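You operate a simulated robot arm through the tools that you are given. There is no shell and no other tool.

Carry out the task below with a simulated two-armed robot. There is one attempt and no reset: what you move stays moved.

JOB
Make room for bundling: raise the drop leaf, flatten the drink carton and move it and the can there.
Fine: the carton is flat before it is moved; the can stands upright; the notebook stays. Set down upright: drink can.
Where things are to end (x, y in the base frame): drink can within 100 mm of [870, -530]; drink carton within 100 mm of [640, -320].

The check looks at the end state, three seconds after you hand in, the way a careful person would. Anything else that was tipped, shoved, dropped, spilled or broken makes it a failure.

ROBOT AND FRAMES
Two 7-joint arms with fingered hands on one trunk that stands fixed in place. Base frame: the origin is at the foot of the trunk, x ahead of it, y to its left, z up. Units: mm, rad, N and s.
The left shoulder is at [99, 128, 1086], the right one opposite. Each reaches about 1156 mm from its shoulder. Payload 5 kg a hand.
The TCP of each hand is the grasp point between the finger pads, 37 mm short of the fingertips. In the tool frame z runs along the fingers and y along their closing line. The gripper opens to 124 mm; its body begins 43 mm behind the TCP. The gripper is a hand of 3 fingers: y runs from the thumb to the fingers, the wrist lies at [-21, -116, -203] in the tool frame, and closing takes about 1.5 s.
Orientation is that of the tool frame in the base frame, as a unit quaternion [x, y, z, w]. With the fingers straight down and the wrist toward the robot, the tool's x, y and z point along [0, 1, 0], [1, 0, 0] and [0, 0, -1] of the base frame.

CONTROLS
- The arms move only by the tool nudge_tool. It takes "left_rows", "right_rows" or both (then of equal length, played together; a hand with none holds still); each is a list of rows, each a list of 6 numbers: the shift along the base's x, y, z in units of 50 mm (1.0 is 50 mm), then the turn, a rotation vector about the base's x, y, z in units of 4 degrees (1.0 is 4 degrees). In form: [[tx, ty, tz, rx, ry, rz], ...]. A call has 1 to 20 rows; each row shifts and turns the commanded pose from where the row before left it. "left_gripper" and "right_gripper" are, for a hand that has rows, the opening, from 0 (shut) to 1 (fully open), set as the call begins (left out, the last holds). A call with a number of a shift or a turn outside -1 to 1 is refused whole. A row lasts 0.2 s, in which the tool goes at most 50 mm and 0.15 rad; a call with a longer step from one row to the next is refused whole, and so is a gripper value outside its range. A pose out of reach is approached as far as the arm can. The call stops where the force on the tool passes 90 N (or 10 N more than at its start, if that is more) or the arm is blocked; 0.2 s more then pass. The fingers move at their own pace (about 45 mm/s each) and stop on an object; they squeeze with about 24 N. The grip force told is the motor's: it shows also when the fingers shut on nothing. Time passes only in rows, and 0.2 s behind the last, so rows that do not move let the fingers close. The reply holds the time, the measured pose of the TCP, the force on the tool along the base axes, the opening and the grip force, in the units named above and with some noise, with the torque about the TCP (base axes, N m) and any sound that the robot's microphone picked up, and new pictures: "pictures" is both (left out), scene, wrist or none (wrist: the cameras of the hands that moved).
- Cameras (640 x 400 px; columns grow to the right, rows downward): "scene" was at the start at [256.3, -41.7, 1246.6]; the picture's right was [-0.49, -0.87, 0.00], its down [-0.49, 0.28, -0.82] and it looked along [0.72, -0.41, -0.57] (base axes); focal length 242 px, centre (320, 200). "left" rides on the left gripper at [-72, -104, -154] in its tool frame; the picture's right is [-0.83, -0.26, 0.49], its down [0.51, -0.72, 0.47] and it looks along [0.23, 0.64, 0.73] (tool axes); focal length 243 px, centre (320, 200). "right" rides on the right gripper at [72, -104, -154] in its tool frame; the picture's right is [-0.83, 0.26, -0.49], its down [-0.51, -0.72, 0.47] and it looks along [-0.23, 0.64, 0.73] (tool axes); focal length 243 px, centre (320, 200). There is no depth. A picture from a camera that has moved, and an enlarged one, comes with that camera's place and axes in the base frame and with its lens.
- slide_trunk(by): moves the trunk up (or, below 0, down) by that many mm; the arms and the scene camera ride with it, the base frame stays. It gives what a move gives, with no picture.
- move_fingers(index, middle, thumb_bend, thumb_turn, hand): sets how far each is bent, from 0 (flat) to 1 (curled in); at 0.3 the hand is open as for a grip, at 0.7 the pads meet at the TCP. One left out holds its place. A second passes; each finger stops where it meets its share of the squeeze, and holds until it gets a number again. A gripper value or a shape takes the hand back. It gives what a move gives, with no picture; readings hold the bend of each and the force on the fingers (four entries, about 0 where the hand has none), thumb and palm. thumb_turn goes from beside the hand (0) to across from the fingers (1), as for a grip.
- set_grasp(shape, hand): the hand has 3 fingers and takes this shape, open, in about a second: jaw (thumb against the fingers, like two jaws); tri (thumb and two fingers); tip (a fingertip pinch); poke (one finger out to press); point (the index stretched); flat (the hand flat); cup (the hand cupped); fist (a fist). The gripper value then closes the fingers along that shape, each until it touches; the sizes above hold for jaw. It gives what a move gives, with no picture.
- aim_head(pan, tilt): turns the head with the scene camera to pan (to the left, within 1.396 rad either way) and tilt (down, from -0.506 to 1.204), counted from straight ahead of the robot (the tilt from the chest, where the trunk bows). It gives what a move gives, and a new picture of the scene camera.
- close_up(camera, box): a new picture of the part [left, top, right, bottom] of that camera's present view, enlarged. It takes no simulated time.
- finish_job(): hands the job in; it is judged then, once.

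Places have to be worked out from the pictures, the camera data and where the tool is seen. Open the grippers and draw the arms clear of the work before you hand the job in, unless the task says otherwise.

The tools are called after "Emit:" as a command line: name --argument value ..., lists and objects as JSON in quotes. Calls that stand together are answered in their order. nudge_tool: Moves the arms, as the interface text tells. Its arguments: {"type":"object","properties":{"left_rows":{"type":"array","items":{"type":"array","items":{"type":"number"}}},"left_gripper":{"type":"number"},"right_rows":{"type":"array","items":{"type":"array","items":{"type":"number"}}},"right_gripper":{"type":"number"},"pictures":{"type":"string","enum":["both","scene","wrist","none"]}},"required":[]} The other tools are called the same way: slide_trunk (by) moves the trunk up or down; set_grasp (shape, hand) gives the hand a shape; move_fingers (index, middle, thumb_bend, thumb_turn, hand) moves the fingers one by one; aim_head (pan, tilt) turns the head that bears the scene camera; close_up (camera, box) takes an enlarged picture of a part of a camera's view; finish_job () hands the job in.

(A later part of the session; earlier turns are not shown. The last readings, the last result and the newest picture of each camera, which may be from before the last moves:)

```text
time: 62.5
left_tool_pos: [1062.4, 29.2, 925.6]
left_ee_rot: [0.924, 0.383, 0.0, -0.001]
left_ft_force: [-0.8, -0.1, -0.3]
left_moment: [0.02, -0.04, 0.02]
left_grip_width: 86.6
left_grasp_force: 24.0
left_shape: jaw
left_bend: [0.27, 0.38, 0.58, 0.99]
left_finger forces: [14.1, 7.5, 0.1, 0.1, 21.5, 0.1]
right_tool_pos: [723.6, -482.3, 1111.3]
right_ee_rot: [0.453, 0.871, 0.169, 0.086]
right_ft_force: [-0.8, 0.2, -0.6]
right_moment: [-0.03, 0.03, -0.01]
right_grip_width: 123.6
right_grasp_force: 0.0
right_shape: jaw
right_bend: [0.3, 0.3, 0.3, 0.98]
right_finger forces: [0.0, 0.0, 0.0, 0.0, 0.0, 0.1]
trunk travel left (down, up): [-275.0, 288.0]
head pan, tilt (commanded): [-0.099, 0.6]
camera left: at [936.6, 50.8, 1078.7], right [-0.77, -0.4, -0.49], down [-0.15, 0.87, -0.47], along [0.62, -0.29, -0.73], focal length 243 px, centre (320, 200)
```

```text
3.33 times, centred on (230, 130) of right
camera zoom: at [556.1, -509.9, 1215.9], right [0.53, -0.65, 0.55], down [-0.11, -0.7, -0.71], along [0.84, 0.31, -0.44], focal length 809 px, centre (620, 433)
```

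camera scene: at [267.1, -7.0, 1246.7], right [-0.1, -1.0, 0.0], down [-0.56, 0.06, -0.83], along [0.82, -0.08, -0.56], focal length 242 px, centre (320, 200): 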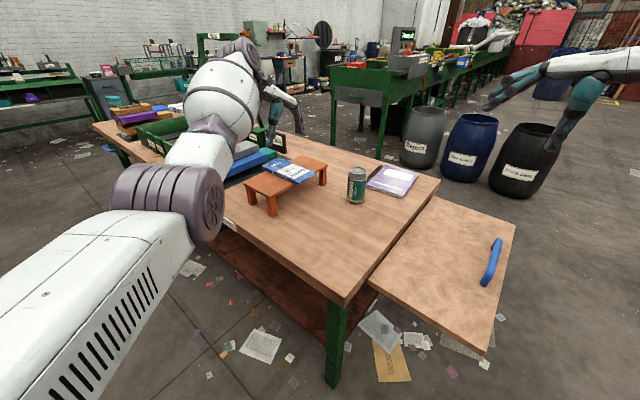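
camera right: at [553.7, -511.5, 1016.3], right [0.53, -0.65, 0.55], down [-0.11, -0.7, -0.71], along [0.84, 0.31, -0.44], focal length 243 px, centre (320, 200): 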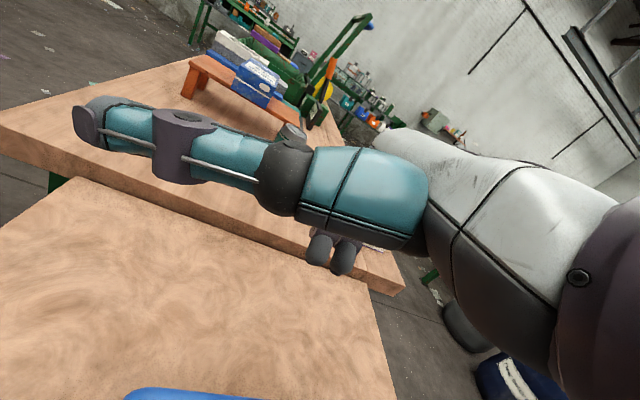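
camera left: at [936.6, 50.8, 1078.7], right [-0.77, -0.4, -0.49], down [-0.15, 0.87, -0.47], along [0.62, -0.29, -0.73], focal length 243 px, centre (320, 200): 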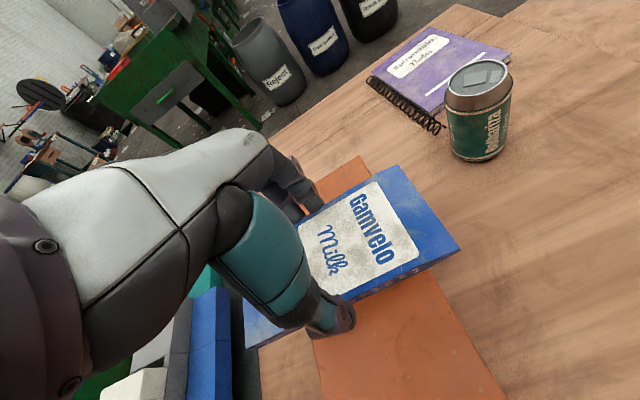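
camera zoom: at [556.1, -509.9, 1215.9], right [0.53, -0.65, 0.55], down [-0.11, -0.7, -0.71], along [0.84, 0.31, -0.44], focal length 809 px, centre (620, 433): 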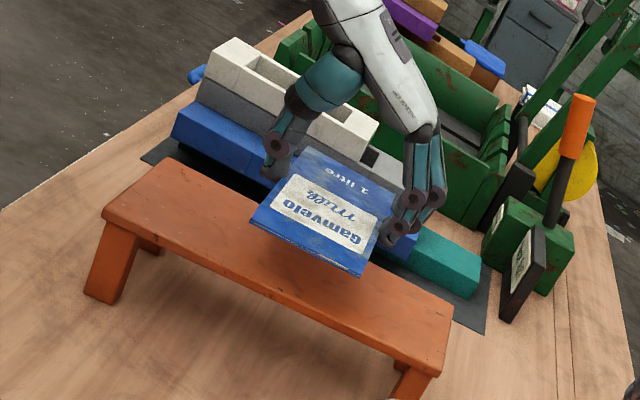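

The carton is lifted level and the stand hasn't moved. I'll raise it clear of everything and begin carrying it toward the leaf, moving the right hand aside at the same time.

Emit:
nudge_tool --left_rows '[[0, 0, 0.7, 0, 0, 0], [0, 0, 0.8, 0, 0, 0], [-0.6, -0.5, 0, 0, 0, 0], [-0.6, -0.5, 0, 0, 0, 0], [-0.6, -0.5, 0, 0, 0, 0], [-0.6, -0.5, 0, 0, 0, 0], [-0.6, -0.5, 0, 0, 0, 0]]' --right_rows '[[-0.24, -0.9, 0.13, 0, 0, 0], [-0.24, -0.9, 0.13, 0, 0, 0], [-0.24, -0.9, 0.13, 0, 0, 0], [-0.24, -0.9, 0.13, 0, 0, 0], [-0.24, -0.9, 0.13, 0, 0, 0], [0, 0, 0, 0, 0, 0], [0, 0, 0, 0, 0, 0]]' --pictures "both"

```text
time: 64.0
left_tool_pos: [913.1, -94.3, 999.9]
left_ee_rot: [0.924, 0.383, -0.001, -0.001]
left_ft_force: [-0.3, -0.2, -0.8]
left_moment: [0.05, 0.01, -0.02]
left_grip_width: 86.0
left_grasp_force: 24.0
left_shape: jaw
left_bend: [0.27, 0.38, 0.58, 0.99]
left_finger forces: [14.1, 7.4, 0.0, 0.0, 21.6, 0.0]
right_tool_pos: [664.7, -707.4, 1144.8]
right_ee_rot: [0.453, 0.871, 0.168, 0.088]
right_ft_force: [-0.2, -0.8, 0.9]
right_moment: [-0.01, -0.04, 0.03]
right_grip_width: 123.9
right_grasp_force: 0.1
right_shape: jaw
right_bend: [0.3, 0.3, 0.3, 0.98]
right_finger forces: [0.1, 0.0, 0.0, 0.0, 0.1, 0.0]
trunk travel left (down, up): [-275.0, 288.0]
head pan, tilt (commanded): [-0.099, 0.6]
camera scene: at [266.4, -7.6, 1246.9], right [-0.1, -1.0, 0.0], down [-0.56, 0.06, -0.83], along [0.82, -0.08, -0.56], focal length 242 px, centre (320, 200)
camera right: at [496.9, -736.3, 1247.7], right [0.53, -0.65, 0.55], down [-0.11, -0.7, -0.71], along [0.84, 0.31, -0.44], focal length 243 px, centre (320, 200)
camera left: at [787.2, -72.4, 1154.6], right [-0.77, -0.4, -0.49], down [-0.15, 0.87, -0.47], along [0.62, -0.29, -0.73], focal length 243 px, centre (320, 200)
```

scene: 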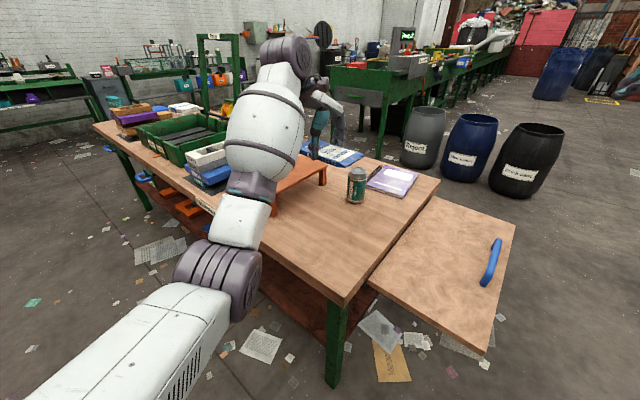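
right: 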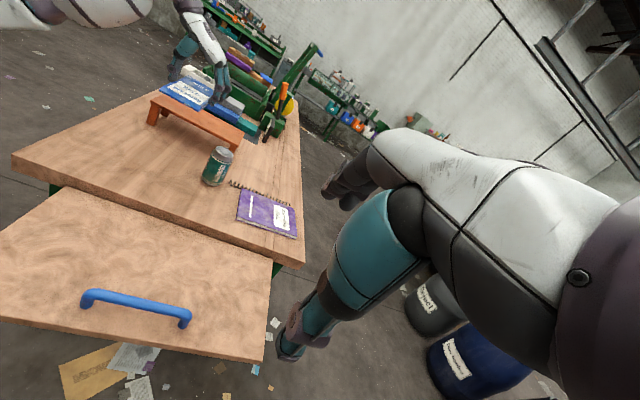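
left: 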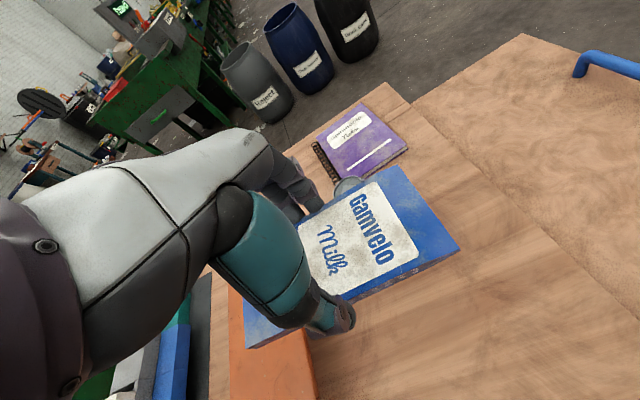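

The carton rides steadily. I'll continue to above the target at [640, -320].

Emit:
nudge_tool --left_rows '[[-0.607, -0.502, -0.1, 0, 0, 0], [-0.607, -0.502, -0.1, 0, 0, 0], [-0.607, -0.502, -0.1, 0, 0, 0], [-0.607, -0.502, -0.1, 0, 0, 0], [-0.607, -0.502, -0.2, 0, 0, 0], [-0.607, -0.502, -0.3, 0, 0, 0], [-0.607, -0.502, -0.3, 0, 0, 0], [-0.607, -0.502, -0.4, 0, 0, 0], [-0.607, -0.502, -0.4, 0, 0, 0]]' --pictures "both"

Emit:
close_up --camera "right" --box '[0, 60, 320, 360]'

```text
time: 66.0
left_tool_pos: [639.3, -323.3, 898.8]
left_ee_rot: [0.924, 0.383, 0.001, 0.0]
left_ft_force: [-0.1, -0.3, -0.4]
left_moment: [0.02, -0.03, 0.02]
left_grip_width: 85.9
left_grasp_force: 24.3
left_shape: jaw
left_bend: [0.27, 0.38, 0.58, 0.99]
left_finger forces: [13.9, 7.4, 0.0, 0.0, 21.5, 0.0]
right_tool_pos: [665.9, -708.0, 1142.9]
right_ee_rot: [0.453, 0.871, 0.168, 0.087]
right_ft_force: [-0.1, -0.9, -0.5]
right_moment: [-0.01, 0.0, 0.0]
right_grip_width: 123.8
right_grasp_force: 0.0
right_shape: jaw
right_bend: [0.3, 0.3, 0.3, 0.98]
right_finger forces: [0.1, 0.1, 0.0, 0.1, 0.0, 0.1]
trunk travel left (down, up): [-275.0, 288.0]
head pan, tilt (commanded): [-0.099, 0.6]
camera scene: at [266.8, -7.7, 1246.8], right [-0.1, -1.0, 0.0], down [-0.56, 0.06, -0.83], along [0.82, -0.08, -0.56], focal length 242 px, centre (320, 200)
camera left: at [513.7, -300.9, 1052.4], right [-0.77, -0.4, -0.49], down [-0.15, 0.87, -0.47], along [0.62, -0.29, -0.73], focal length 243 px, centre (320, 200)
```

scene: 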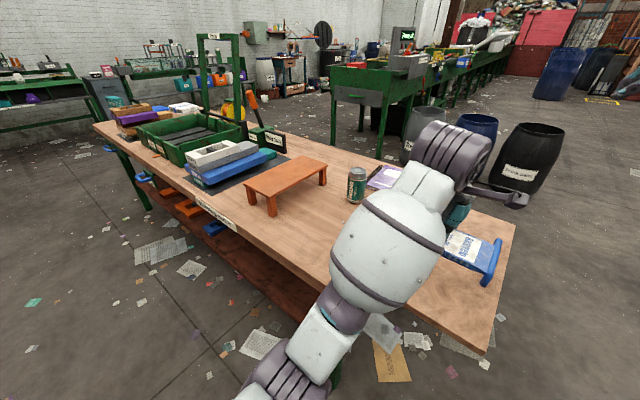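
left: 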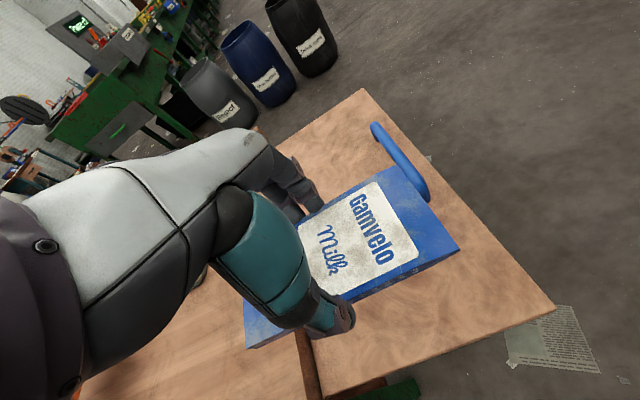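

```text
1.33 times, centred on (160, 210) of right
camera zoom: at [497.5, -736.1, 1247.4], right [0.53, -0.65, 0.55], down [-0.11, -0.7, -0.71], along [0.84, 0.31, -0.44], focal length 324 px, centre (533, 187)
```

zoom: 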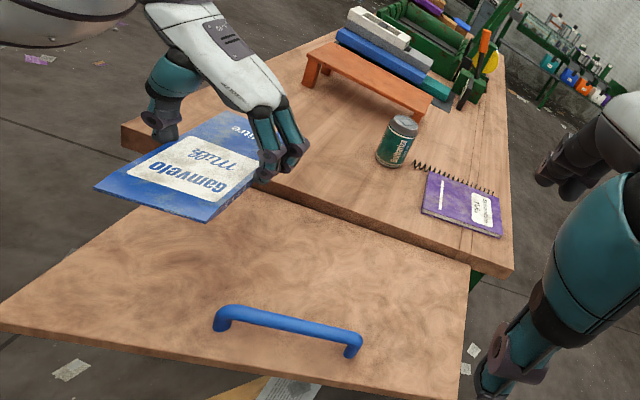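

The carton hangs level over the target. I'll lower it toward the leaf, keeping away from the table edge.

Emit:
nudge_tool --left_rows '[[0, 0, -0.5, 0, 0, 0], [0, 0, -0.5, 0, 0, 0], [0, 0, -0.5, 0, 0, 0], [0, 0, -0.4, 0, 0, 0], [0, 0, -0.4, 0, 0, 0]]' --pictures "both"

Emit:
close_up --camera "right" --box '[0, 100, 240, 300]'

```text
time: 67.2
left_tool_pos: [639.6, -320.5, 783.1]
left_ee_rot: [0.924, 0.383, 0.0, -0.001]
left_ft_force: [-1.0, -0.3, -0.6]
left_moment: [-0.04, -0.02, 0.02]
left_grip_width: 86.2
left_grasp_force: 23.7
left_shape: jaw
left_bend: [0.27, 0.38, 0.58, 0.99]
left_finger forces: [14.0, 7.4, 0.1, 0.1, 21.6, 0.0]
right_tool_pos: [665.6, -706.7, 1142.6]
right_ee_rot: [0.453, 0.871, 0.168, 0.087]
right_ft_force: [-0.5, -0.6, 0.1]
right_moment: [-0.01, 0.02, 0.0]
right_grip_width: 123.5
right_grasp_force: 0.2
right_shape: jaw
right_bend: [0.3, 0.3, 0.3, 0.98]
right_finger forces: [0.0, 0.0, 0.0, 0.1, 0.1, 0.0]
trunk travel left (down, up): [-275.0, 288.0]
head pan, tilt (commanded): [-0.099, 0.6]
camera scene: at [267.4, -7.0, 1246.6], right [-0.1, -1.0, 0.0], down [-0.56, 0.06, -0.82], along [0.82, -0.08, -0.57], focal length 242 px, centre (320, 200)
camera left: at [513.9, -299.8, 937.0], right [-0.77, -0.4, -0.49], down [-0.15, 0.87, -0.47], along [0.62, -0.29, -0.73], focal length 243 px, centre (320, 200)
```

scene: 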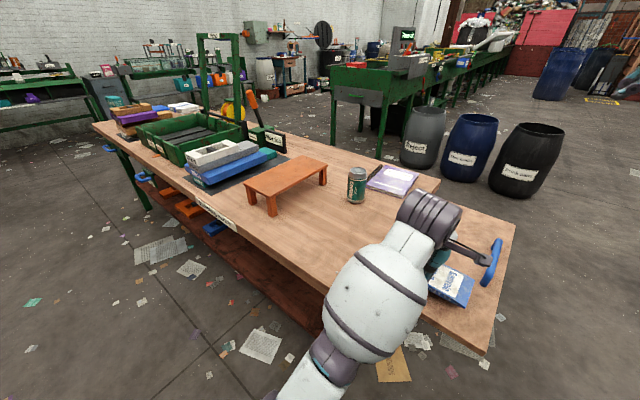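
left: 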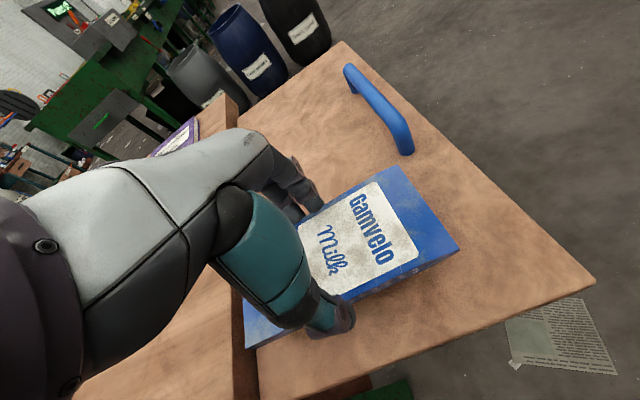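

```text
2.00 times, centred on (120, 200) of right
camera zoom: at [498.0, -735.4, 1247.6], right [0.53, -0.65, 0.55], down [-0.11, -0.7, -0.71], along [0.84, 0.31, -0.44], focal length 485 px, centre (720, 200)
```

zoom: 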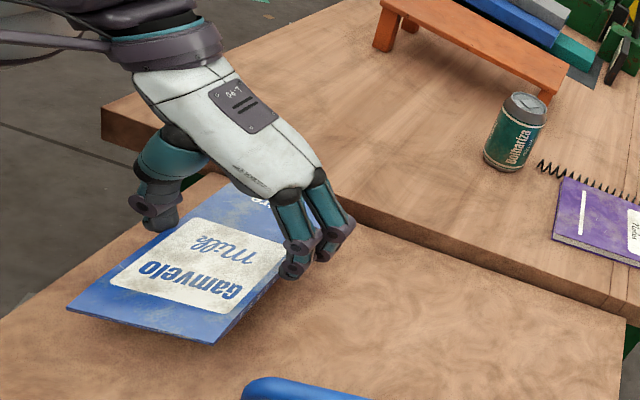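

The carton's inner end clears the table edge by about 27 mm. I'll shift outward another 10 mm for margin and lower to just above the leaf.

Emit:
nudge_tool --left_rows '[[-0.16, -0.16, 0, 0, 0, 0], [0, 0, -0.25, 0, 0, 0], [0, 0, -0.25, 0, 0, 0], [0, 0, -0.1, 0, 0, 0]]' --pictures "none"

Emit:
close_up --camera "right" --box '[0, 120, 200, 300]'

```text
time: 68.2
left_tool_pos: [632.9, -330.4, 753.0]
left_ee_rot: [0.924, 0.383, -0.001, -0.001]
left_ft_force: [-0.7, 1.2, 0.3]
left_moment: [0.01, -0.02, -0.02]
left_grip_width: 86.0
left_grasp_force: 23.8
left_shape: jaw
left_bend: [0.27, 0.38, 0.58, 0.99]
left_finger forces: [14.0, 7.5, 0.0, 0.0, 21.6, 0.0]
right_tool_pos: [665.5, -706.3, 1144.3]
right_ee_rot: [0.453, 0.872, 0.167, 0.087]
right_ft_force: [-0.2, 0.8, -0.2]
right_moment: [-0.05, 0.02, 0.0]
right_grip_width: 123.6
right_grasp_force: 0.0
right_shape: jaw
right_bend: [0.3, 0.3, 0.3, 0.98]
right_finger forces: [0.1, 0.0, 0.1, 0.0, 0.0, 0.0]
trunk travel left (down, up): [-275.0, 288.0]
head pan, tilt (commanded): [-0.099, 0.6]
```

```text
2.22 times, centred on (100, 210) of right
camera zoom: at [498.0, -735.4, 1247.6], right [0.53, -0.65, 0.55], down [-0.11, -0.7, -0.71], along [0.84, 0.31, -0.44], focal length 539 px, centre (809, 178)
```

zoom: 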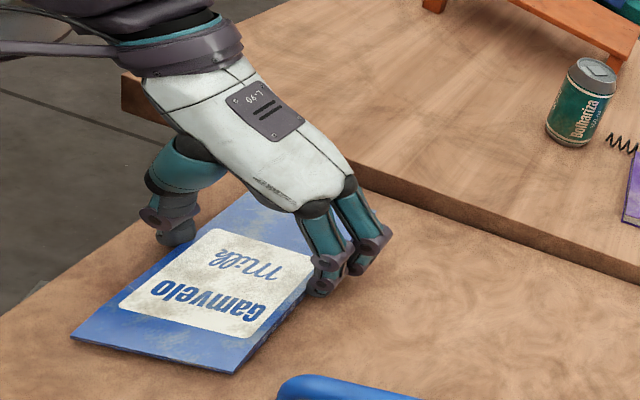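

About 10 mm remains. I'll creep down until touch.

Emit:
nudge_tool --left_rows '[[0, 0, -0.08, 0, 0, 0], [0, 0, -0.06, 0, 0, 0], [0, 0, 0, 0, 0, 0]]' --pictures "none"

Emit:
close_up --camera "right" --box '[0, 120, 200, 300]'

```text
time: 69.0
left_tool_pos: [631.7, -329.7, 747.5]
left_ee_rot: [0.924, 0.383, 0.0, -0.002]
left_ft_force: [0.1, -2.3, 5.5]
left_moment: [0.02, -0.06, -0.04]
left_grip_width: 85.8
left_grasp_force: 24.4
left_shape: jaw
left_bend: [0.27, 0.38, 0.58, 0.99]
left_finger forces: [15.0, 9.2, 0.1, 0.1, 22.5, 0.0]
right_tool_pos: [663.9, -706.8, 1143.6]
right_ee_rot: [0.453, 0.871, 0.17, 0.087]
right_ft_force: [-0.3, -0.3, 0.2]
right_moment: [-0.01, 0.01, 0.01]
right_grip_width: 123.8
right_grasp_force: 0.0
right_shape: jaw
right_bend: [0.3, 0.3, 0.3, 0.98]
right_finger forces: [0.0, 0.0, 0.1, 0.0, 0.1, 0.0]
trunk travel left (down, up): [-275.0, 288.0]
head pan, tilt (commanded): [-0.099, 0.6]
```

```text
2.22 times, centred on (100, 210) of right
camera zoom: at [497.2, -735.4, 1248.0], right [0.53, -0.65, 0.55], down [-0.11, -0.7, -0.71], along [0.84, 0.31, -0.44], focal length 539 px, centre (809, 178)
```

zoom: 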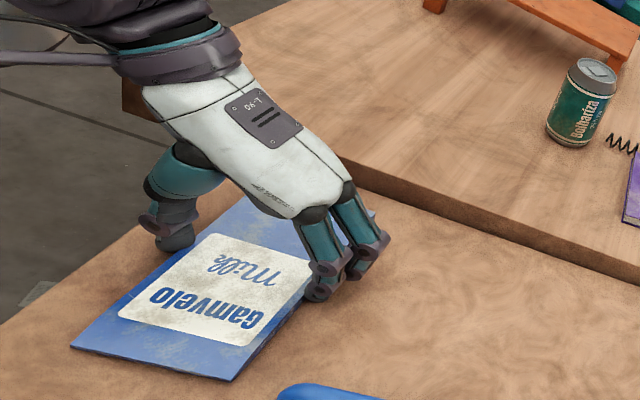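

Touchdown at 5 N. I'll open the hand to release the carton.

Emit:
nudge_tool --left_rows '[[0, 0, 0, 0, 0, 0], [0, 0, 0, 0, 0, 0], [0, 0, 0, 0, 0, 0], [0, 0, 0, 0, 0, 0], [0, 0, 0, 0, 0, 0]]' --left_gripper 1.0 --pictures "none"

Emit:
close_up --camera "right" --box '[0, 120, 200, 300]'

```text
time: 70.2
left_tool_pos: [631.2, -328.2, 746.8]
left_ee_rot: [0.924, 0.382, 0.0, 0.0]
left_ft_force: [-0.1, 1.5, 6.6]
left_moment: [-0.17, -0.4, 0.11]
left_grip_width: 122.6
left_grasp_force: 0.0
left_shape: jaw
left_bend: [0.3, 0.3, 0.3, 0.98]
left_finger forces: [0.0, 6.2, 0.0, 0.0, 0.0, 0.0]
right_tool_pos: [663.6, -707.5, 1145.0]
right_ee_rot: [0.454, 0.871, 0.168, 0.086]
right_ft_force: [-0.8, 0.0, 0.6]
right_moment: [0.01, 0.01, -0.01]
right_grip_width: 124.0
right_grasp_force: 0.2
right_shape: jaw
right_bend: [0.3, 0.3, 0.3, 0.98]
right_finger forces: [0.0, 0.1, 0.0, 0.0, 0.0, 0.0]
trunk travel left (down, up): [-275.0, 288.0]
head pan, tilt (commanded): [-0.099, 0.6]
```

```text
2.22 times, centred on (100, 210) of right
camera zoom: at [497.2, -734.9, 1248.2], right [0.53, -0.65, 0.55], down [-0.11, -0.7, -0.71], along [0.84, 0.31, -0.44], focal length 539 px, centre (809, 178)
```

zoom: 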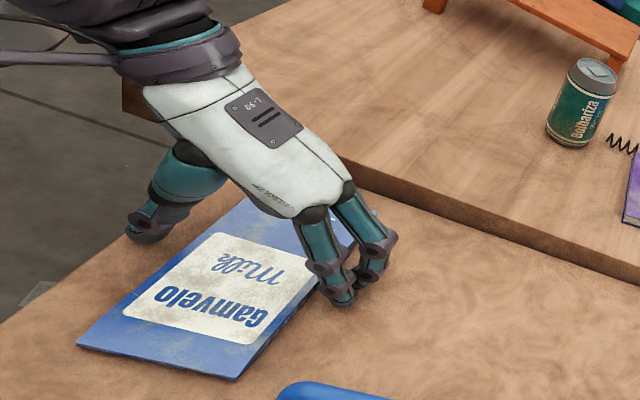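

The carton is released on the leaf. I'll lift the left hand straight up, then draw it back.

Emit:
nudge_tool --left_rows '[[0, 0, 0.15, 0, 0, 0], [0, 0, 0.4, 0, 0, 0], [0, 0, 0.8, 0, 0, 0], [0, 0, 0.9, 0, 0, 0], [0, 0, 0.9, 0, 0, 0], [0, 0, 0.9, 0, 0, 0]]' --pictures "scene"

Emit:
close_up --camera "right" --box '[0, 60, 320, 360]'

```text
time: 71.7
left_tool_pos: [632.3, -329.0, 949.7]
left_ee_rot: [0.923, 0.384, -0.001, 0.0]
left_ft_force: [-0.3, -0.1, 0.0]
left_moment: [0.01, 0.01, 0.01]
left_grip_width: 123.5
left_grasp_force: 0.0
left_shape: jaw
left_bend: [0.3, 0.3, 0.3, 0.98]
left_finger forces: [0.1, 0.0, 0.0, 0.0, 0.1, 0.0]
right_tool_pos: [663.8, -706.5, 1144.6]
right_ee_rot: [0.453, 0.871, 0.168, 0.086]
right_ft_force: [0.2, 0.1, -0.4]
right_moment: [0.02, 0.02, -0.07]
right_grip_width: 124.0
right_grasp_force: 0.1
right_shape: jaw
right_bend: [0.3, 0.3, 0.3, 0.98]
right_finger forces: [0.1, 0.1, 0.0, 0.0, 0.0, 0.1]
trunk travel left (down, up): [-275.0, 288.0]
head pan, tilt (commanded): [-0.099, 0.6]
camera scene: at [266.7, -6.9, 1246.8], right [-0.1, -1.0, 0.0], down [-0.56, 0.06, -0.83], along [0.82, -0.08, -0.56], focal length 242 px, centre (320, 200)
```

scene: 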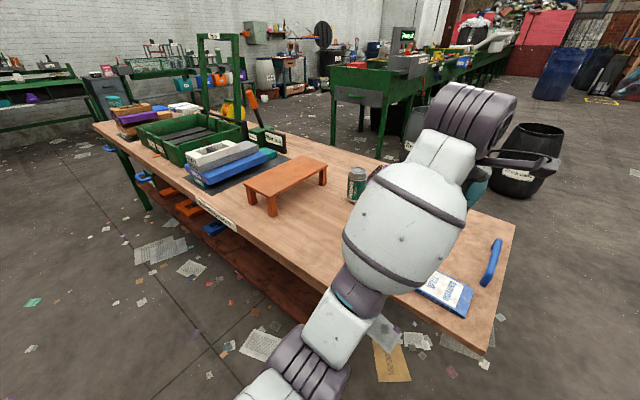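

```text
1.33 times, centred on (160, 210) of right
camera zoom: at [497.3, -735.3, 1248.0], right [0.53, -0.65, 0.55], down [-0.11, -0.7, -0.71], along [0.84, 0.31, -0.44], focal length 324 px, centre (533, 187)
```

zoom: 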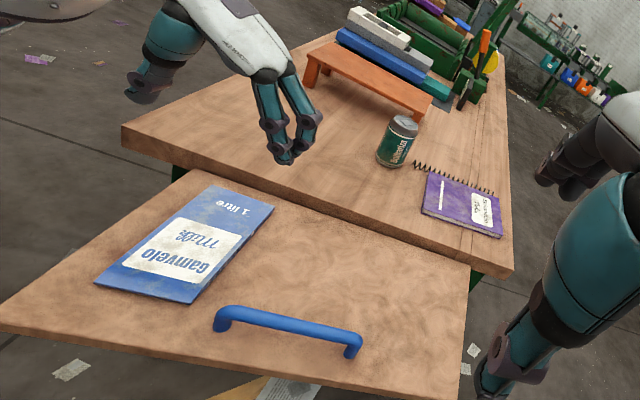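

The carton is flat on the leaf at about [632, -329] with everything else in place. I'll retract the left arm, and at the same time turn the right hand to fingers-down with a small yaw for the can.

Emit:
nudge_tool --left_rows '[[-0.33, 0.76, 0.38, 0, 0, 0.8], [-0.33, 0.76, 0.38, 0, 0, 0.8], [-0.33, 0.76, 0.38, 0, 0, 0.8], [-0.33, 0.76, 0.38, 0, 0, 0.8], [-0.33, 0.76, 0.38, 0, 0, 0.8], [-0.33, 0.76, 0.38, 0, 0, 0.8], [-0.33, 0.76, 0.38, 0, 0, 0.8], [-0.33, 0.76, 0.38, 0, 0, 0.8], [-0.33, 0.76, 0.38, 0, 0, 0.8], [-0.33, 0.76, 0.38, 0, 0, 0.8], [-0.33, 0.76, 0.3, 0, 0, 0.8], [-0.33, 0.76, 0.3, 0, 0, 0.8], [-0.33, 0.76, 0.3, 0, 0, 0.8], [-0.33, 0.76, 0.3, 0, 0, 0.8]]' --right_rows '[[0, 0, 0, -0.526, 0.75, 0], [0, 0, 0, -0.526, 0.75, 0], [0, 0, 0, -0.526, 0.75, 0], [0, 0, 0, -0.526, 0.75, 0], [0, 0, 0, -0.526, 0.75, 0], [0, 0, 0, -0.526, 0.75, 0], [0, 0, 0, 0, 0, -0.78], [0, 0, 0, 0, 0, -0.78], [0, 0, 0, 0, 0, -0.78], [0, 0, 0, 0, 0, -0.78], [0, 0, 0, 0, 0, -0.78], [0, 0, 0, 0, 0, -0.78], [0, 0, 0, 0, 0, -0.78], [0, 0, 0, 0, 0, -0.78]]' --pictures "both"

```text
time: 74.7
left_tool_pos: [398.1, 204.2, 1199.5]
left_ee_rot: [0.708, 0.706, 0.0, 0.001]
left_ft_force: [-0.4, 1.2, 0.2]
left_moment: [-0.02, -0.03, 0.0]
left_grip_width: 123.9
left_grasp_force: 0.0
left_shape: jaw
left_bend: [0.3, 0.3, 0.3, 0.97]
left_finger forces: [0.1, 0.0, 0.1, 0.0, 0.1, 0.0]
right_tool_pos: [660.3, -705.3, 1147.2]
right_ee_rot: [0.642, 0.766, 0.0, 0.0]
right_ft_force: [-0.3, 0.0, 0.4]
right_moment: [0.0, -0.02, 0.0]
right_grip_width: 123.9
right_grasp_force: 0.0
right_shape: jaw
right_bend: [0.3, 0.3, 0.3, 0.98]
right_finger forces: [0.0, 0.1, 0.0, 0.0, 0.1, 0.0]
trunk travel left (down, up): [-275.0, 288.0]
head pan, tilt (commanded): [-0.099, 0.6]
camera scene: at [265.1, -5.6, 1247.2], right [-0.1, -0.99, 0.0], down [-0.56, 0.06, -0.83], along [0.82, -0.08, -0.56], focal length 242 px, centre (320, 200)
camera right: at [546.3, -651.3, 1300.7], right [0.4, -0.77, 0.49], down [-0.62, -0.62, -0.47], along [0.67, -0.12, -0.73], focal length 243 px, centre (320, 200)
camera left: at [293.4, 132.3, 1353.7], right [-0.26, -0.83, -0.49], down [-0.72, 0.51, -0.47], along [0.64, 0.23, -0.73], focal length 243 px, centre (320, 200)
```

scene: 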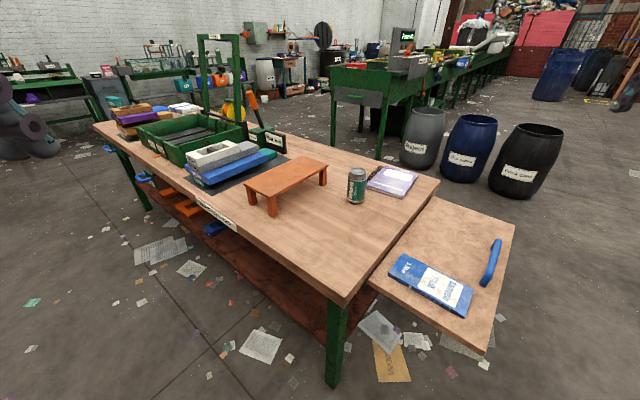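
right: 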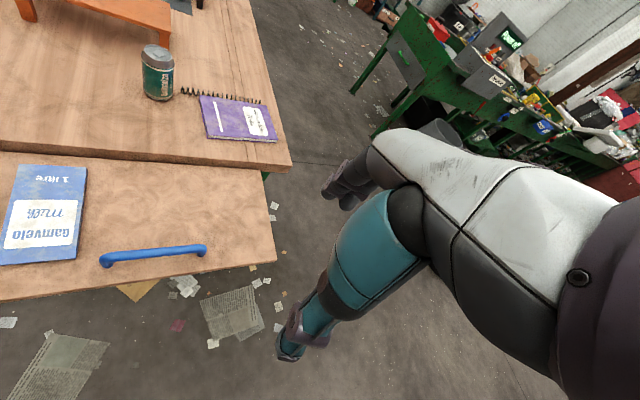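
left: 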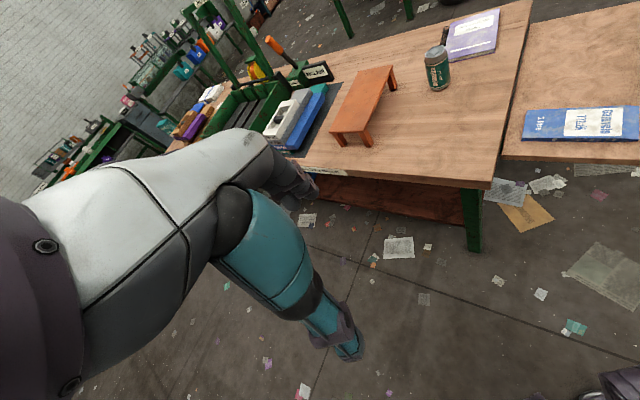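

The left arm is clear, and the right hand is pointing down with yaw 10°. I'll zoom in on the can from two cameras to locate it exactly.

Emit:
close_up --camera "right" --box '[100, 20, 300, 150]'

Emit:
close_up --camera "scene" --box '[320, 140, 440, 220]'

Emit:
close_up --camera "left" --box '[380, 0, 560, 120]'

```text
3.08 times, centred on (200, 85) of right
camera zoom: at [546.3, -651.3, 1300.7], right [0.4, -0.77, 0.49], down [-0.62, -0.62, -0.47], along [0.67, -0.12, -0.73], focal length 746 px, centre (689, 554)
```

zoom: 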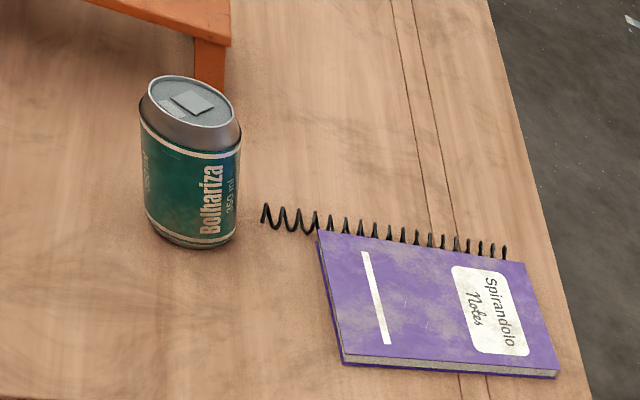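

```text
5.00 times, centred on (380, 180) of scene
camera zoom: at [265.1, -5.6, 1247.2], right [-0.1, -0.99, 0.0], down [-0.56, 0.06, -0.83], along [0.82, -0.08, -0.56], focal length 1212 px, centre (20, 300)
```

zoom: 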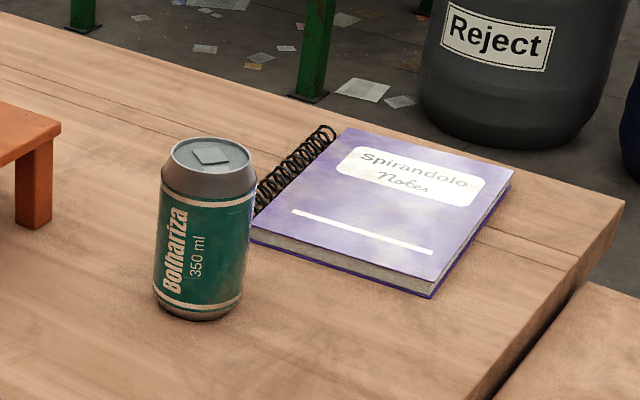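

```text
3.33 times, centred on (470, 60) of left
camera zoom: at [293.4, 132.3, 1353.7], right [-0.26, -0.83, -0.49], down [-0.72, 0.51, -0.47], along [0.64, 0.23, -0.73], focal length 809 px, centre (-180, 667)
```

zoom: 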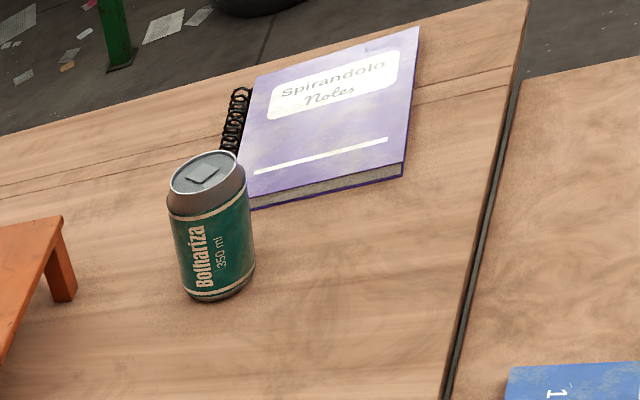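

The can's axis is at about [994, -212], its top at z ≈ 861, and it is about 67 mm across. The notebook's spiral ends near [1050, -231] but lies low (z < 755), so with the grip high on the can my fingertips stay well above it. I'll move over the can.

Emit:
nudge_tool --right_rows '[[0.477, 0.704, -0.1, 0, 0, 0], [0.477, 0.704, -0.1, 0, 0, 0], [0.477, 0.704, -0.1, 0, 0, 0], [0.477, 0.704, -0.1, 0, 0, 0], [0.477, 0.704, -0.1, 0, 0, 0], [0.477, 0.704, -0.1, 0, 0, 0], [0.477, 0.704, -0.1, 0, 0, 0], [0.477, 0.704, -0.1, 0, 0, 0], [0.477, 0.704, -0.2, 0, 0, 0], [0.477, 0.704, -0.2, 0, 0, 0], [0.477, 0.704, -0.3, 0, 0, 0], [0.477, 0.704, -0.3, 0, 0, 0], [0.477, 0.704, -0.3, 0, 0, 0], [0.477, 0.704, -0.3, 0, 0, 0]]' --right_gripper 1.0 --pictures "both"

```text
time: 77.7
left_tool_pos: [400.7, 203.9, 1197.6]
left_ee_rot: [0.708, 0.706, -0.001, -0.001]
left_ft_force: [0.5, -0.1, 0.5]
left_moment: [-0.07, 0.02, -0.01]
left_grip_width: 123.8
left_grasp_force: 0.0
left_shape: jaw
left_bend: [0.3, 0.3, 0.3, 0.97]
left_finger forces: [0.0, 0.1, 0.0, 0.0, 0.0, 0.0]
right_tool_pos: [998.9, -212.5, 1026.1]
right_ee_rot: [0.643, 0.766, -0.001, -0.002]
right_ft_force: [0.6, -0.4, 1.1]
right_moment: [-0.04, 0.04, 0.0]
right_grip_width: 123.5
right_grasp_force: 0.0
right_shape: jaw
right_bend: [0.3, 0.3, 0.3, 0.98]
right_finger forces: [0.1, 0.1, 0.1, 0.0, 0.0, 0.0]
trunk travel left (down, up): [-275.0, 288.0]
head pan, tilt (commanded): [-0.099, 0.6]
camera scene: at [268.3, -5.8, 1246.4], right [-0.1, -0.99, 0.0], down [-0.56, 0.06, -0.82], along [0.82, -0.08, -0.57], focal length 242 px, centre (320, 200)
camera right: at [884.3, -158.6, 1178.9], right [0.4, -0.77, 0.49], down [-0.62, -0.62, -0.47], along [0.67, -0.12, -0.73], focal length 243 px, centre (320, 200)
```

scene: 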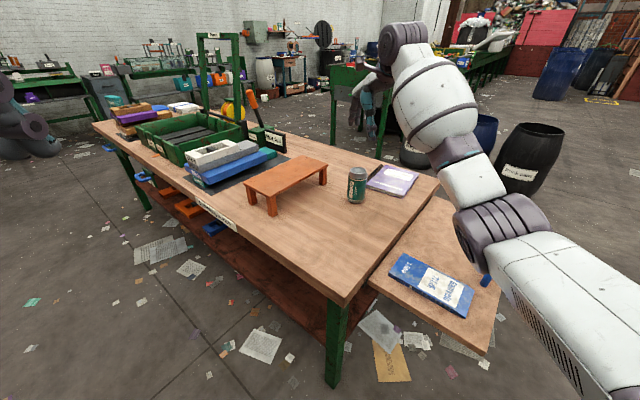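
right: 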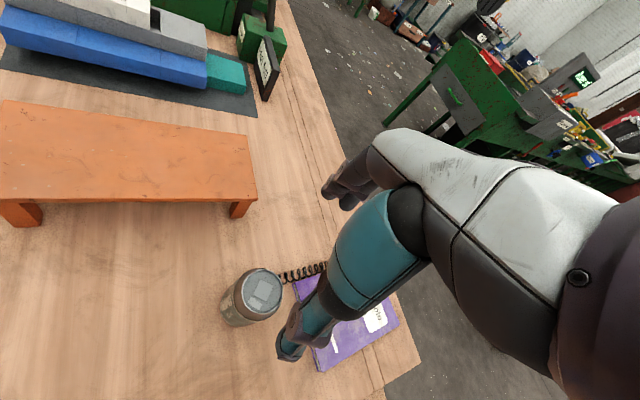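

The wrist camera puts the can's axis at [991, -212], so I only need a 6 mm correction. I'll descend to just above it and check that the fingers straddle it.

Emit:
nudge_tool --right_rows '[[-0.13, 0.01, -0.6, 0, 0, 0], [0, 0, -0.7, 0, 0, 0], [0, 0, -0.7, 0, 0, 0]]' --pictures "wrist"

Emit:
close_up --camera "left" --box '[360, 0, 560, 130]'

Emit:
close_up --camera "scene" --box '[300, 90, 460, 220]'

```text
time: 78.5
left_tool_pos: [401.7, 202.0, 1200.3]
left_ee_rot: [0.708, 0.706, -0.001, 0.0]
left_ft_force: [1.2, -0.1, -0.4]
left_moment: [0.04, 0.02, -0.03]
left_grip_width: 123.8
left_grasp_force: 0.1
left_shape: jaw
left_bend: [0.3, 0.3, 0.3, 0.97]
left_finger forces: [0.1, 0.0, 0.0, 0.1, 0.0, 0.0]
right_tool_pos: [992.2, -213.2, 925.7]
right_ee_rot: [0.643, 0.766, 0.0, -0.001]
right_ft_force: [0.0, -0.3, 0.3]
right_moment: [0.05, 0.01, 0.0]
right_grip_width: 123.9
right_grasp_force: 0.1
right_shape: jaw
right_bend: [0.3, 0.3, 0.3, 0.98]
right_finger forces: [0.0, 0.1, 0.0, 0.1, 0.1, 0.0]
trunk travel left (down, up): [-275.0, 288.0]
head pan, tilt (commanded): [-0.099, 0.6]
camera right: at [877.3, -160.0, 1078.1], right [0.4, -0.77, 0.49], down [-0.62, -0.62, -0.47], along [0.67, -0.11, -0.73], focal length 243 px, centre (320, 200)
```

right: 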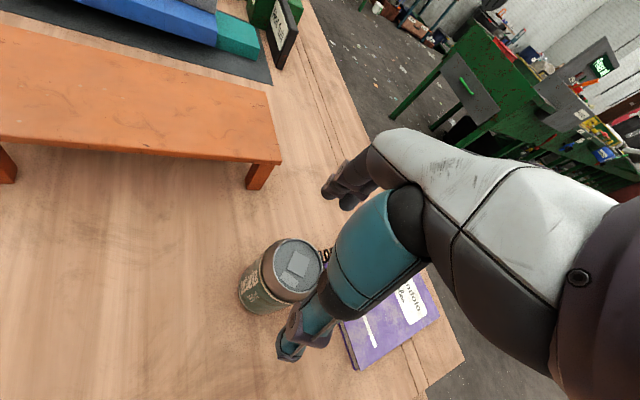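

```text
3.08 times, centred on (460, 65) of left
camera zoom: at [296.8, 129.9, 1353.1], right [-0.27, -0.83, -0.49], down [-0.72, 0.51, -0.47], along [0.64, 0.23, -0.73], focal length 746 px, centre (-111, 615)
```

zoom: 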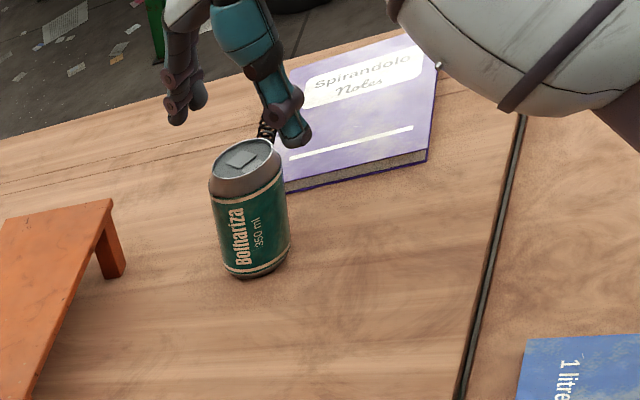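

```text
3.08 times, centred on (380, 155) of scene
camera zoom: at [268.0, -7.4, 1246.5], right [-0.1, -1.0, 0.0], down [-0.56, 0.06, -0.82], along [0.82, -0.08, -0.57], focal length 746 px, centre (135, 338)
```

zoom: 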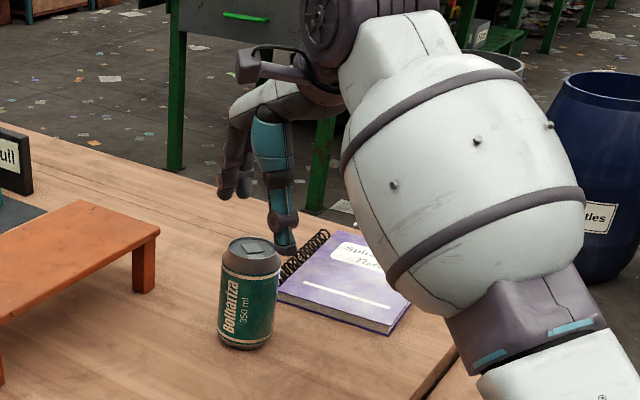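

The hand straddles the can, with only a few millimetres of offset toward the thumb. I'll trim 4 mm and descend around the can to grip height, keeping the palm above its top.

Emit:
nudge_tool --right_rows '[[-0.08, 0, -0.4, 0, 0, 0], [0, 0, -0.5, 0, 0, 0], [0, 0, -0.5, 0, 0, 0], [0, 0, -0.4, 0, 0, 0], [0, 0, -0.1, 0, 0, 0]]' --pictures "wrist"

Emit:
close_up --camera "left" --box '[360, 0, 560, 130]'

Emit:
close_up --camera "scene" --box '[320, 120, 420, 220]'

```text
time: 79.7
left_tool_pos: [400.2, 203.3, 1198.7]
left_ee_rot: [0.708, 0.706, -0.001, 0.0]
left_ft_force: [0.3, 0.2, 0.7]
left_moment: [-0.02, 0.0, 0.02]
left_grip_width: 123.8
left_grasp_force: 0.0
left_shape: jaw
left_bend: [0.3, 0.3, 0.3, 0.97]
left_finger forces: [0.1, 0.0, 0.0, 0.1, 0.1, 0.0]
right_tool_pos: [987.9, -212.6, 829.3]
right_ee_rot: [0.643, 0.766, 0.0, -0.002]
right_ft_force: [-0.5, 0.0, -0.5]
right_moment: [-0.01, 0.01, -0.01]
right_grip_width: 123.7
right_grasp_force: 0.0
right_shape: jaw
right_bend: [0.3, 0.3, 0.3, 0.98]
right_finger forces: [0.0, 0.0, 0.0, 0.0, 0.0, 0.1]
trunk travel left (down, up): [-275.0, 288.0]
head pan, tilt (commanded): [-0.099, 0.6]
camera right: at [872.5, -159.3, 982.5], right [0.4, -0.77, 0.49], down [-0.62, -0.62, -0.47], along [0.67, -0.12, -0.73], focal length 243 px, centre (320, 200)
```

right: 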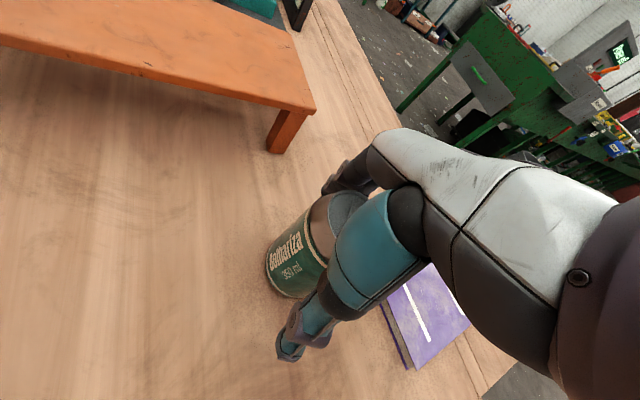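

```text
3.08 times, centred on (460, 65) of left
camera zoom: at [295.8, 130.4, 1353.3], right [-0.26, -0.83, -0.49], down [-0.72, 0.51, -0.47], along [0.64, 0.23, -0.73], focal length 746 px, centre (-111, 615)
```

zoom: 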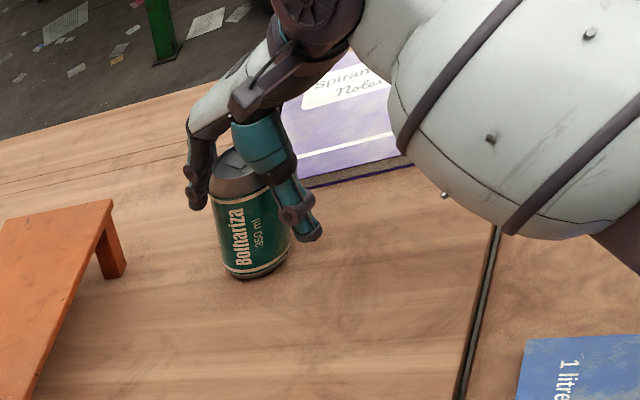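

```text
4.00 times, centred on (370, 170) of scene
camera zoom: at [267.1, -6.9, 1246.7], right [-0.1, -1.0, 0.0], down [-0.56, 0.06, -0.83], along [0.82, -0.08, -0.56], focal length 970 px, centre (120, 320)
```

zoom: 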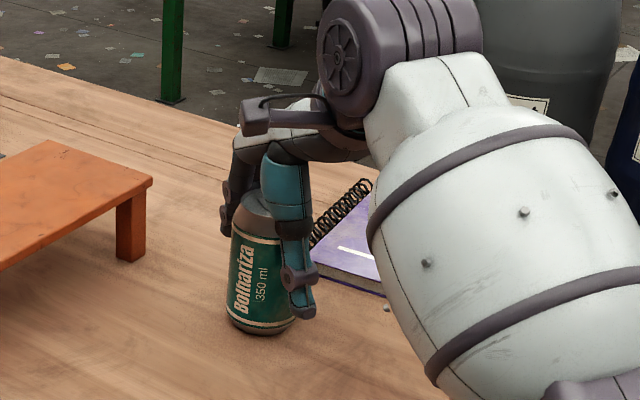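

The alignment checks out: the lid appears where a centred can should be. I'll close the right hand on the can.

Emit:
nudge_tool --right_rows '[[0, 0, 0, 0, 0, 0], [0, 0, 0, 0, 0, 0], [0, 0, 0, 0, 0, 0], [0, 0, 0, 0, 0, 0], [0, 0, 0, 0, 0, 0], [0, 0, 0, 0, 0, 0], [0, 0, 0, 0, 0, 0]]' --right_gripper 0.0 --pictures "wrist"

Emit:
close_up --camera "left" --box '[360, 0, 560, 130]'

```text
time: 81.2
left_tool_pos: [401.1, 203.8, 1200.2]
left_ee_rot: [0.708, 0.706, 0.0, -0.001]
left_ft_force: [-0.4, 0.5, 0.5]
left_moment: [-0.01, 0.0, 0.01]
left_grip_width: 123.7
left_grasp_force: 0.1
left_shape: jaw
left_bend: [0.3, 0.3, 0.3, 0.97]
left_finger forces: [0.0, 0.0, 0.1, 0.0, 0.1, 0.0]
right_tool_pos: [987.3, -211.9, 829.8]
right_ee_rot: [0.644, 0.765, 0.001, -0.001]
right_ft_force: [0.4, -0.4, 0.6]
right_moment: [0.02, 0.0, 0.04]
right_grip_width: 57.5
right_grasp_force: 24.7
right_shape: jaw
right_bend: [0.74, 0.48, 0.71, 1.0]
right_finger forces: [13.7, 7.6, 0.0, 0.0, 21.5, 0.1]
trunk travel left (down, up): [-275.0, 288.0]
head pan, tilt (commanded): [-0.099, 0.6]
camera right: at [872.7, -159.3, 982.6], right [0.4, -0.77, 0.49], down [-0.62, -0.62, -0.47], along [0.67, -0.12, -0.73], focal length 243 px, centre (320, 200)
```

right: 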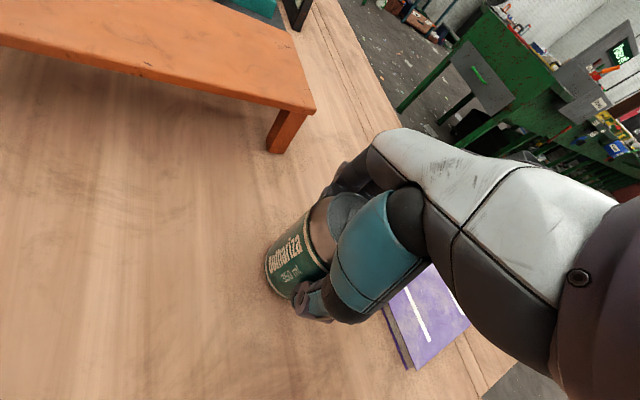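

```text
3.08 times, centred on (460, 65) of left
camera zoom: at [296.1, 130.3, 1353.2], right [-0.26, -0.83, -0.49], down [-0.72, 0.51, -0.47], along [0.64, 0.23, -0.73], focal length 746 px, centre (-111, 615)
```

zoom: 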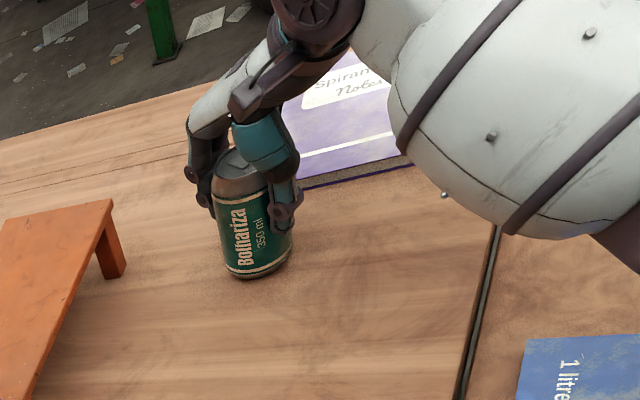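

A firm grip (about 21 N per side) and the can is still upright. I'll lift slowly and check it.

Emit:
nudge_tool --right_rows '[[0, 0, 0.1, 0, 0, 0], [0, 0, 0.2, 0, 0, 0], [0, 0, 0.3, 0, 0, 0], [0, 0, 0.4, 0, 0, 0]]' --pictures "wrist"

Emit:
close_up --camera "left" --box '[360, 0, 560, 130]'

Emit:
close_up --camera "scene" --box '[320, 120, 420, 220]'

```text
time: 82.2
left_tool_pos: [400.9, 203.4, 1200.5]
left_ee_rot: [0.708, 0.706, -0.001, -0.001]
left_ft_force: [0.6, 0.7, -0.5]
left_moment: [0.02, -0.01, -0.02]
left_grip_width: 123.8
left_grasp_force: 0.2
left_shape: jaw
left_bend: [0.3, 0.3, 0.3, 0.97]
left_finger forces: [0.1, 0.0, 0.0, 0.0, 0.0, 0.0]
right_tool_pos: [986.9, -212.0, 879.7]
right_ee_rot: [0.643, 0.766, 0.0, -0.001]
right_ft_force: [0.7, -0.1, 0.4]
right_moment: [-0.02, -0.01, -0.01]
right_grip_width: 57.1
right_grasp_force: 24.1
right_shape: jaw
right_bend: [0.74, 0.48, 0.71, 1.0]
right_finger forces: [13.7, 7.6, 0.1, 0.0, 21.8, 0.0]
trunk travel left (down, up): [-275.0, 288.0]
head pan, tilt (commanded): [-0.099, 0.6]
camera right: at [871.9, -158.9, 1033.9], right [0.4, -0.77, 0.49], down [-0.62, -0.62, -0.47], along [0.67, -0.12, -0.73], focal length 243 px, centre (320, 200)
```

right: 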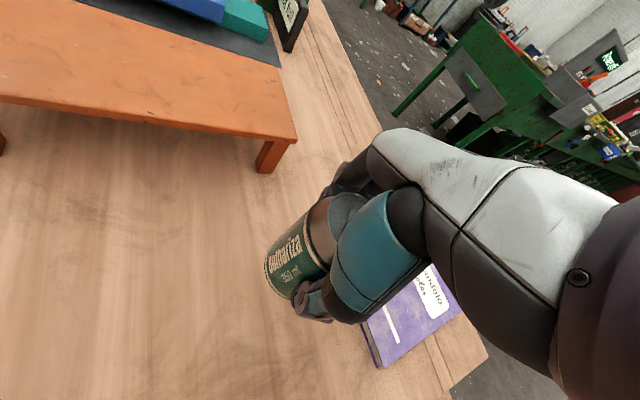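

```text
3.08 times, centred on (460, 65) of left
camera zoom: at [295.4, 130.6, 1353.3], right [-0.26, -0.83, -0.49], down [-0.72, 0.51, -0.47], along [0.64, 0.23, -0.73], focal length 746 px, centre (-111, 615)
```

zoom: 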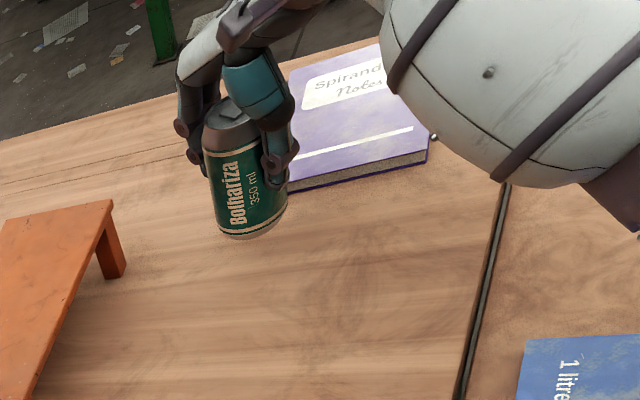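

```text
4.00 times, centred on (370, 170) of scene
camera zoom: at [266.7, -6.8, 1246.8], right [-0.1, -1.0, 0.0], down [-0.56, 0.06, -0.83], along [0.82, -0.08, -0.56], focal length 970 px, centre (120, 320)
```

zoom: 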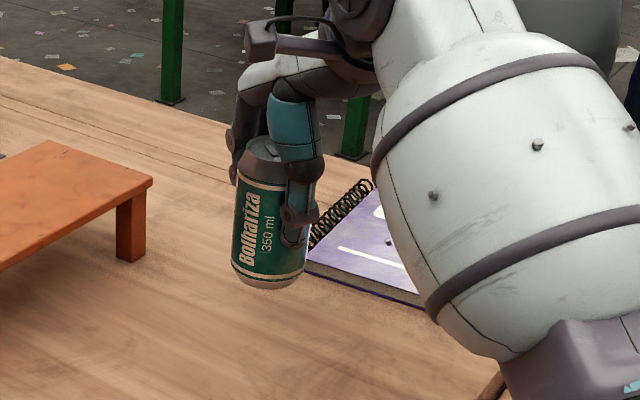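

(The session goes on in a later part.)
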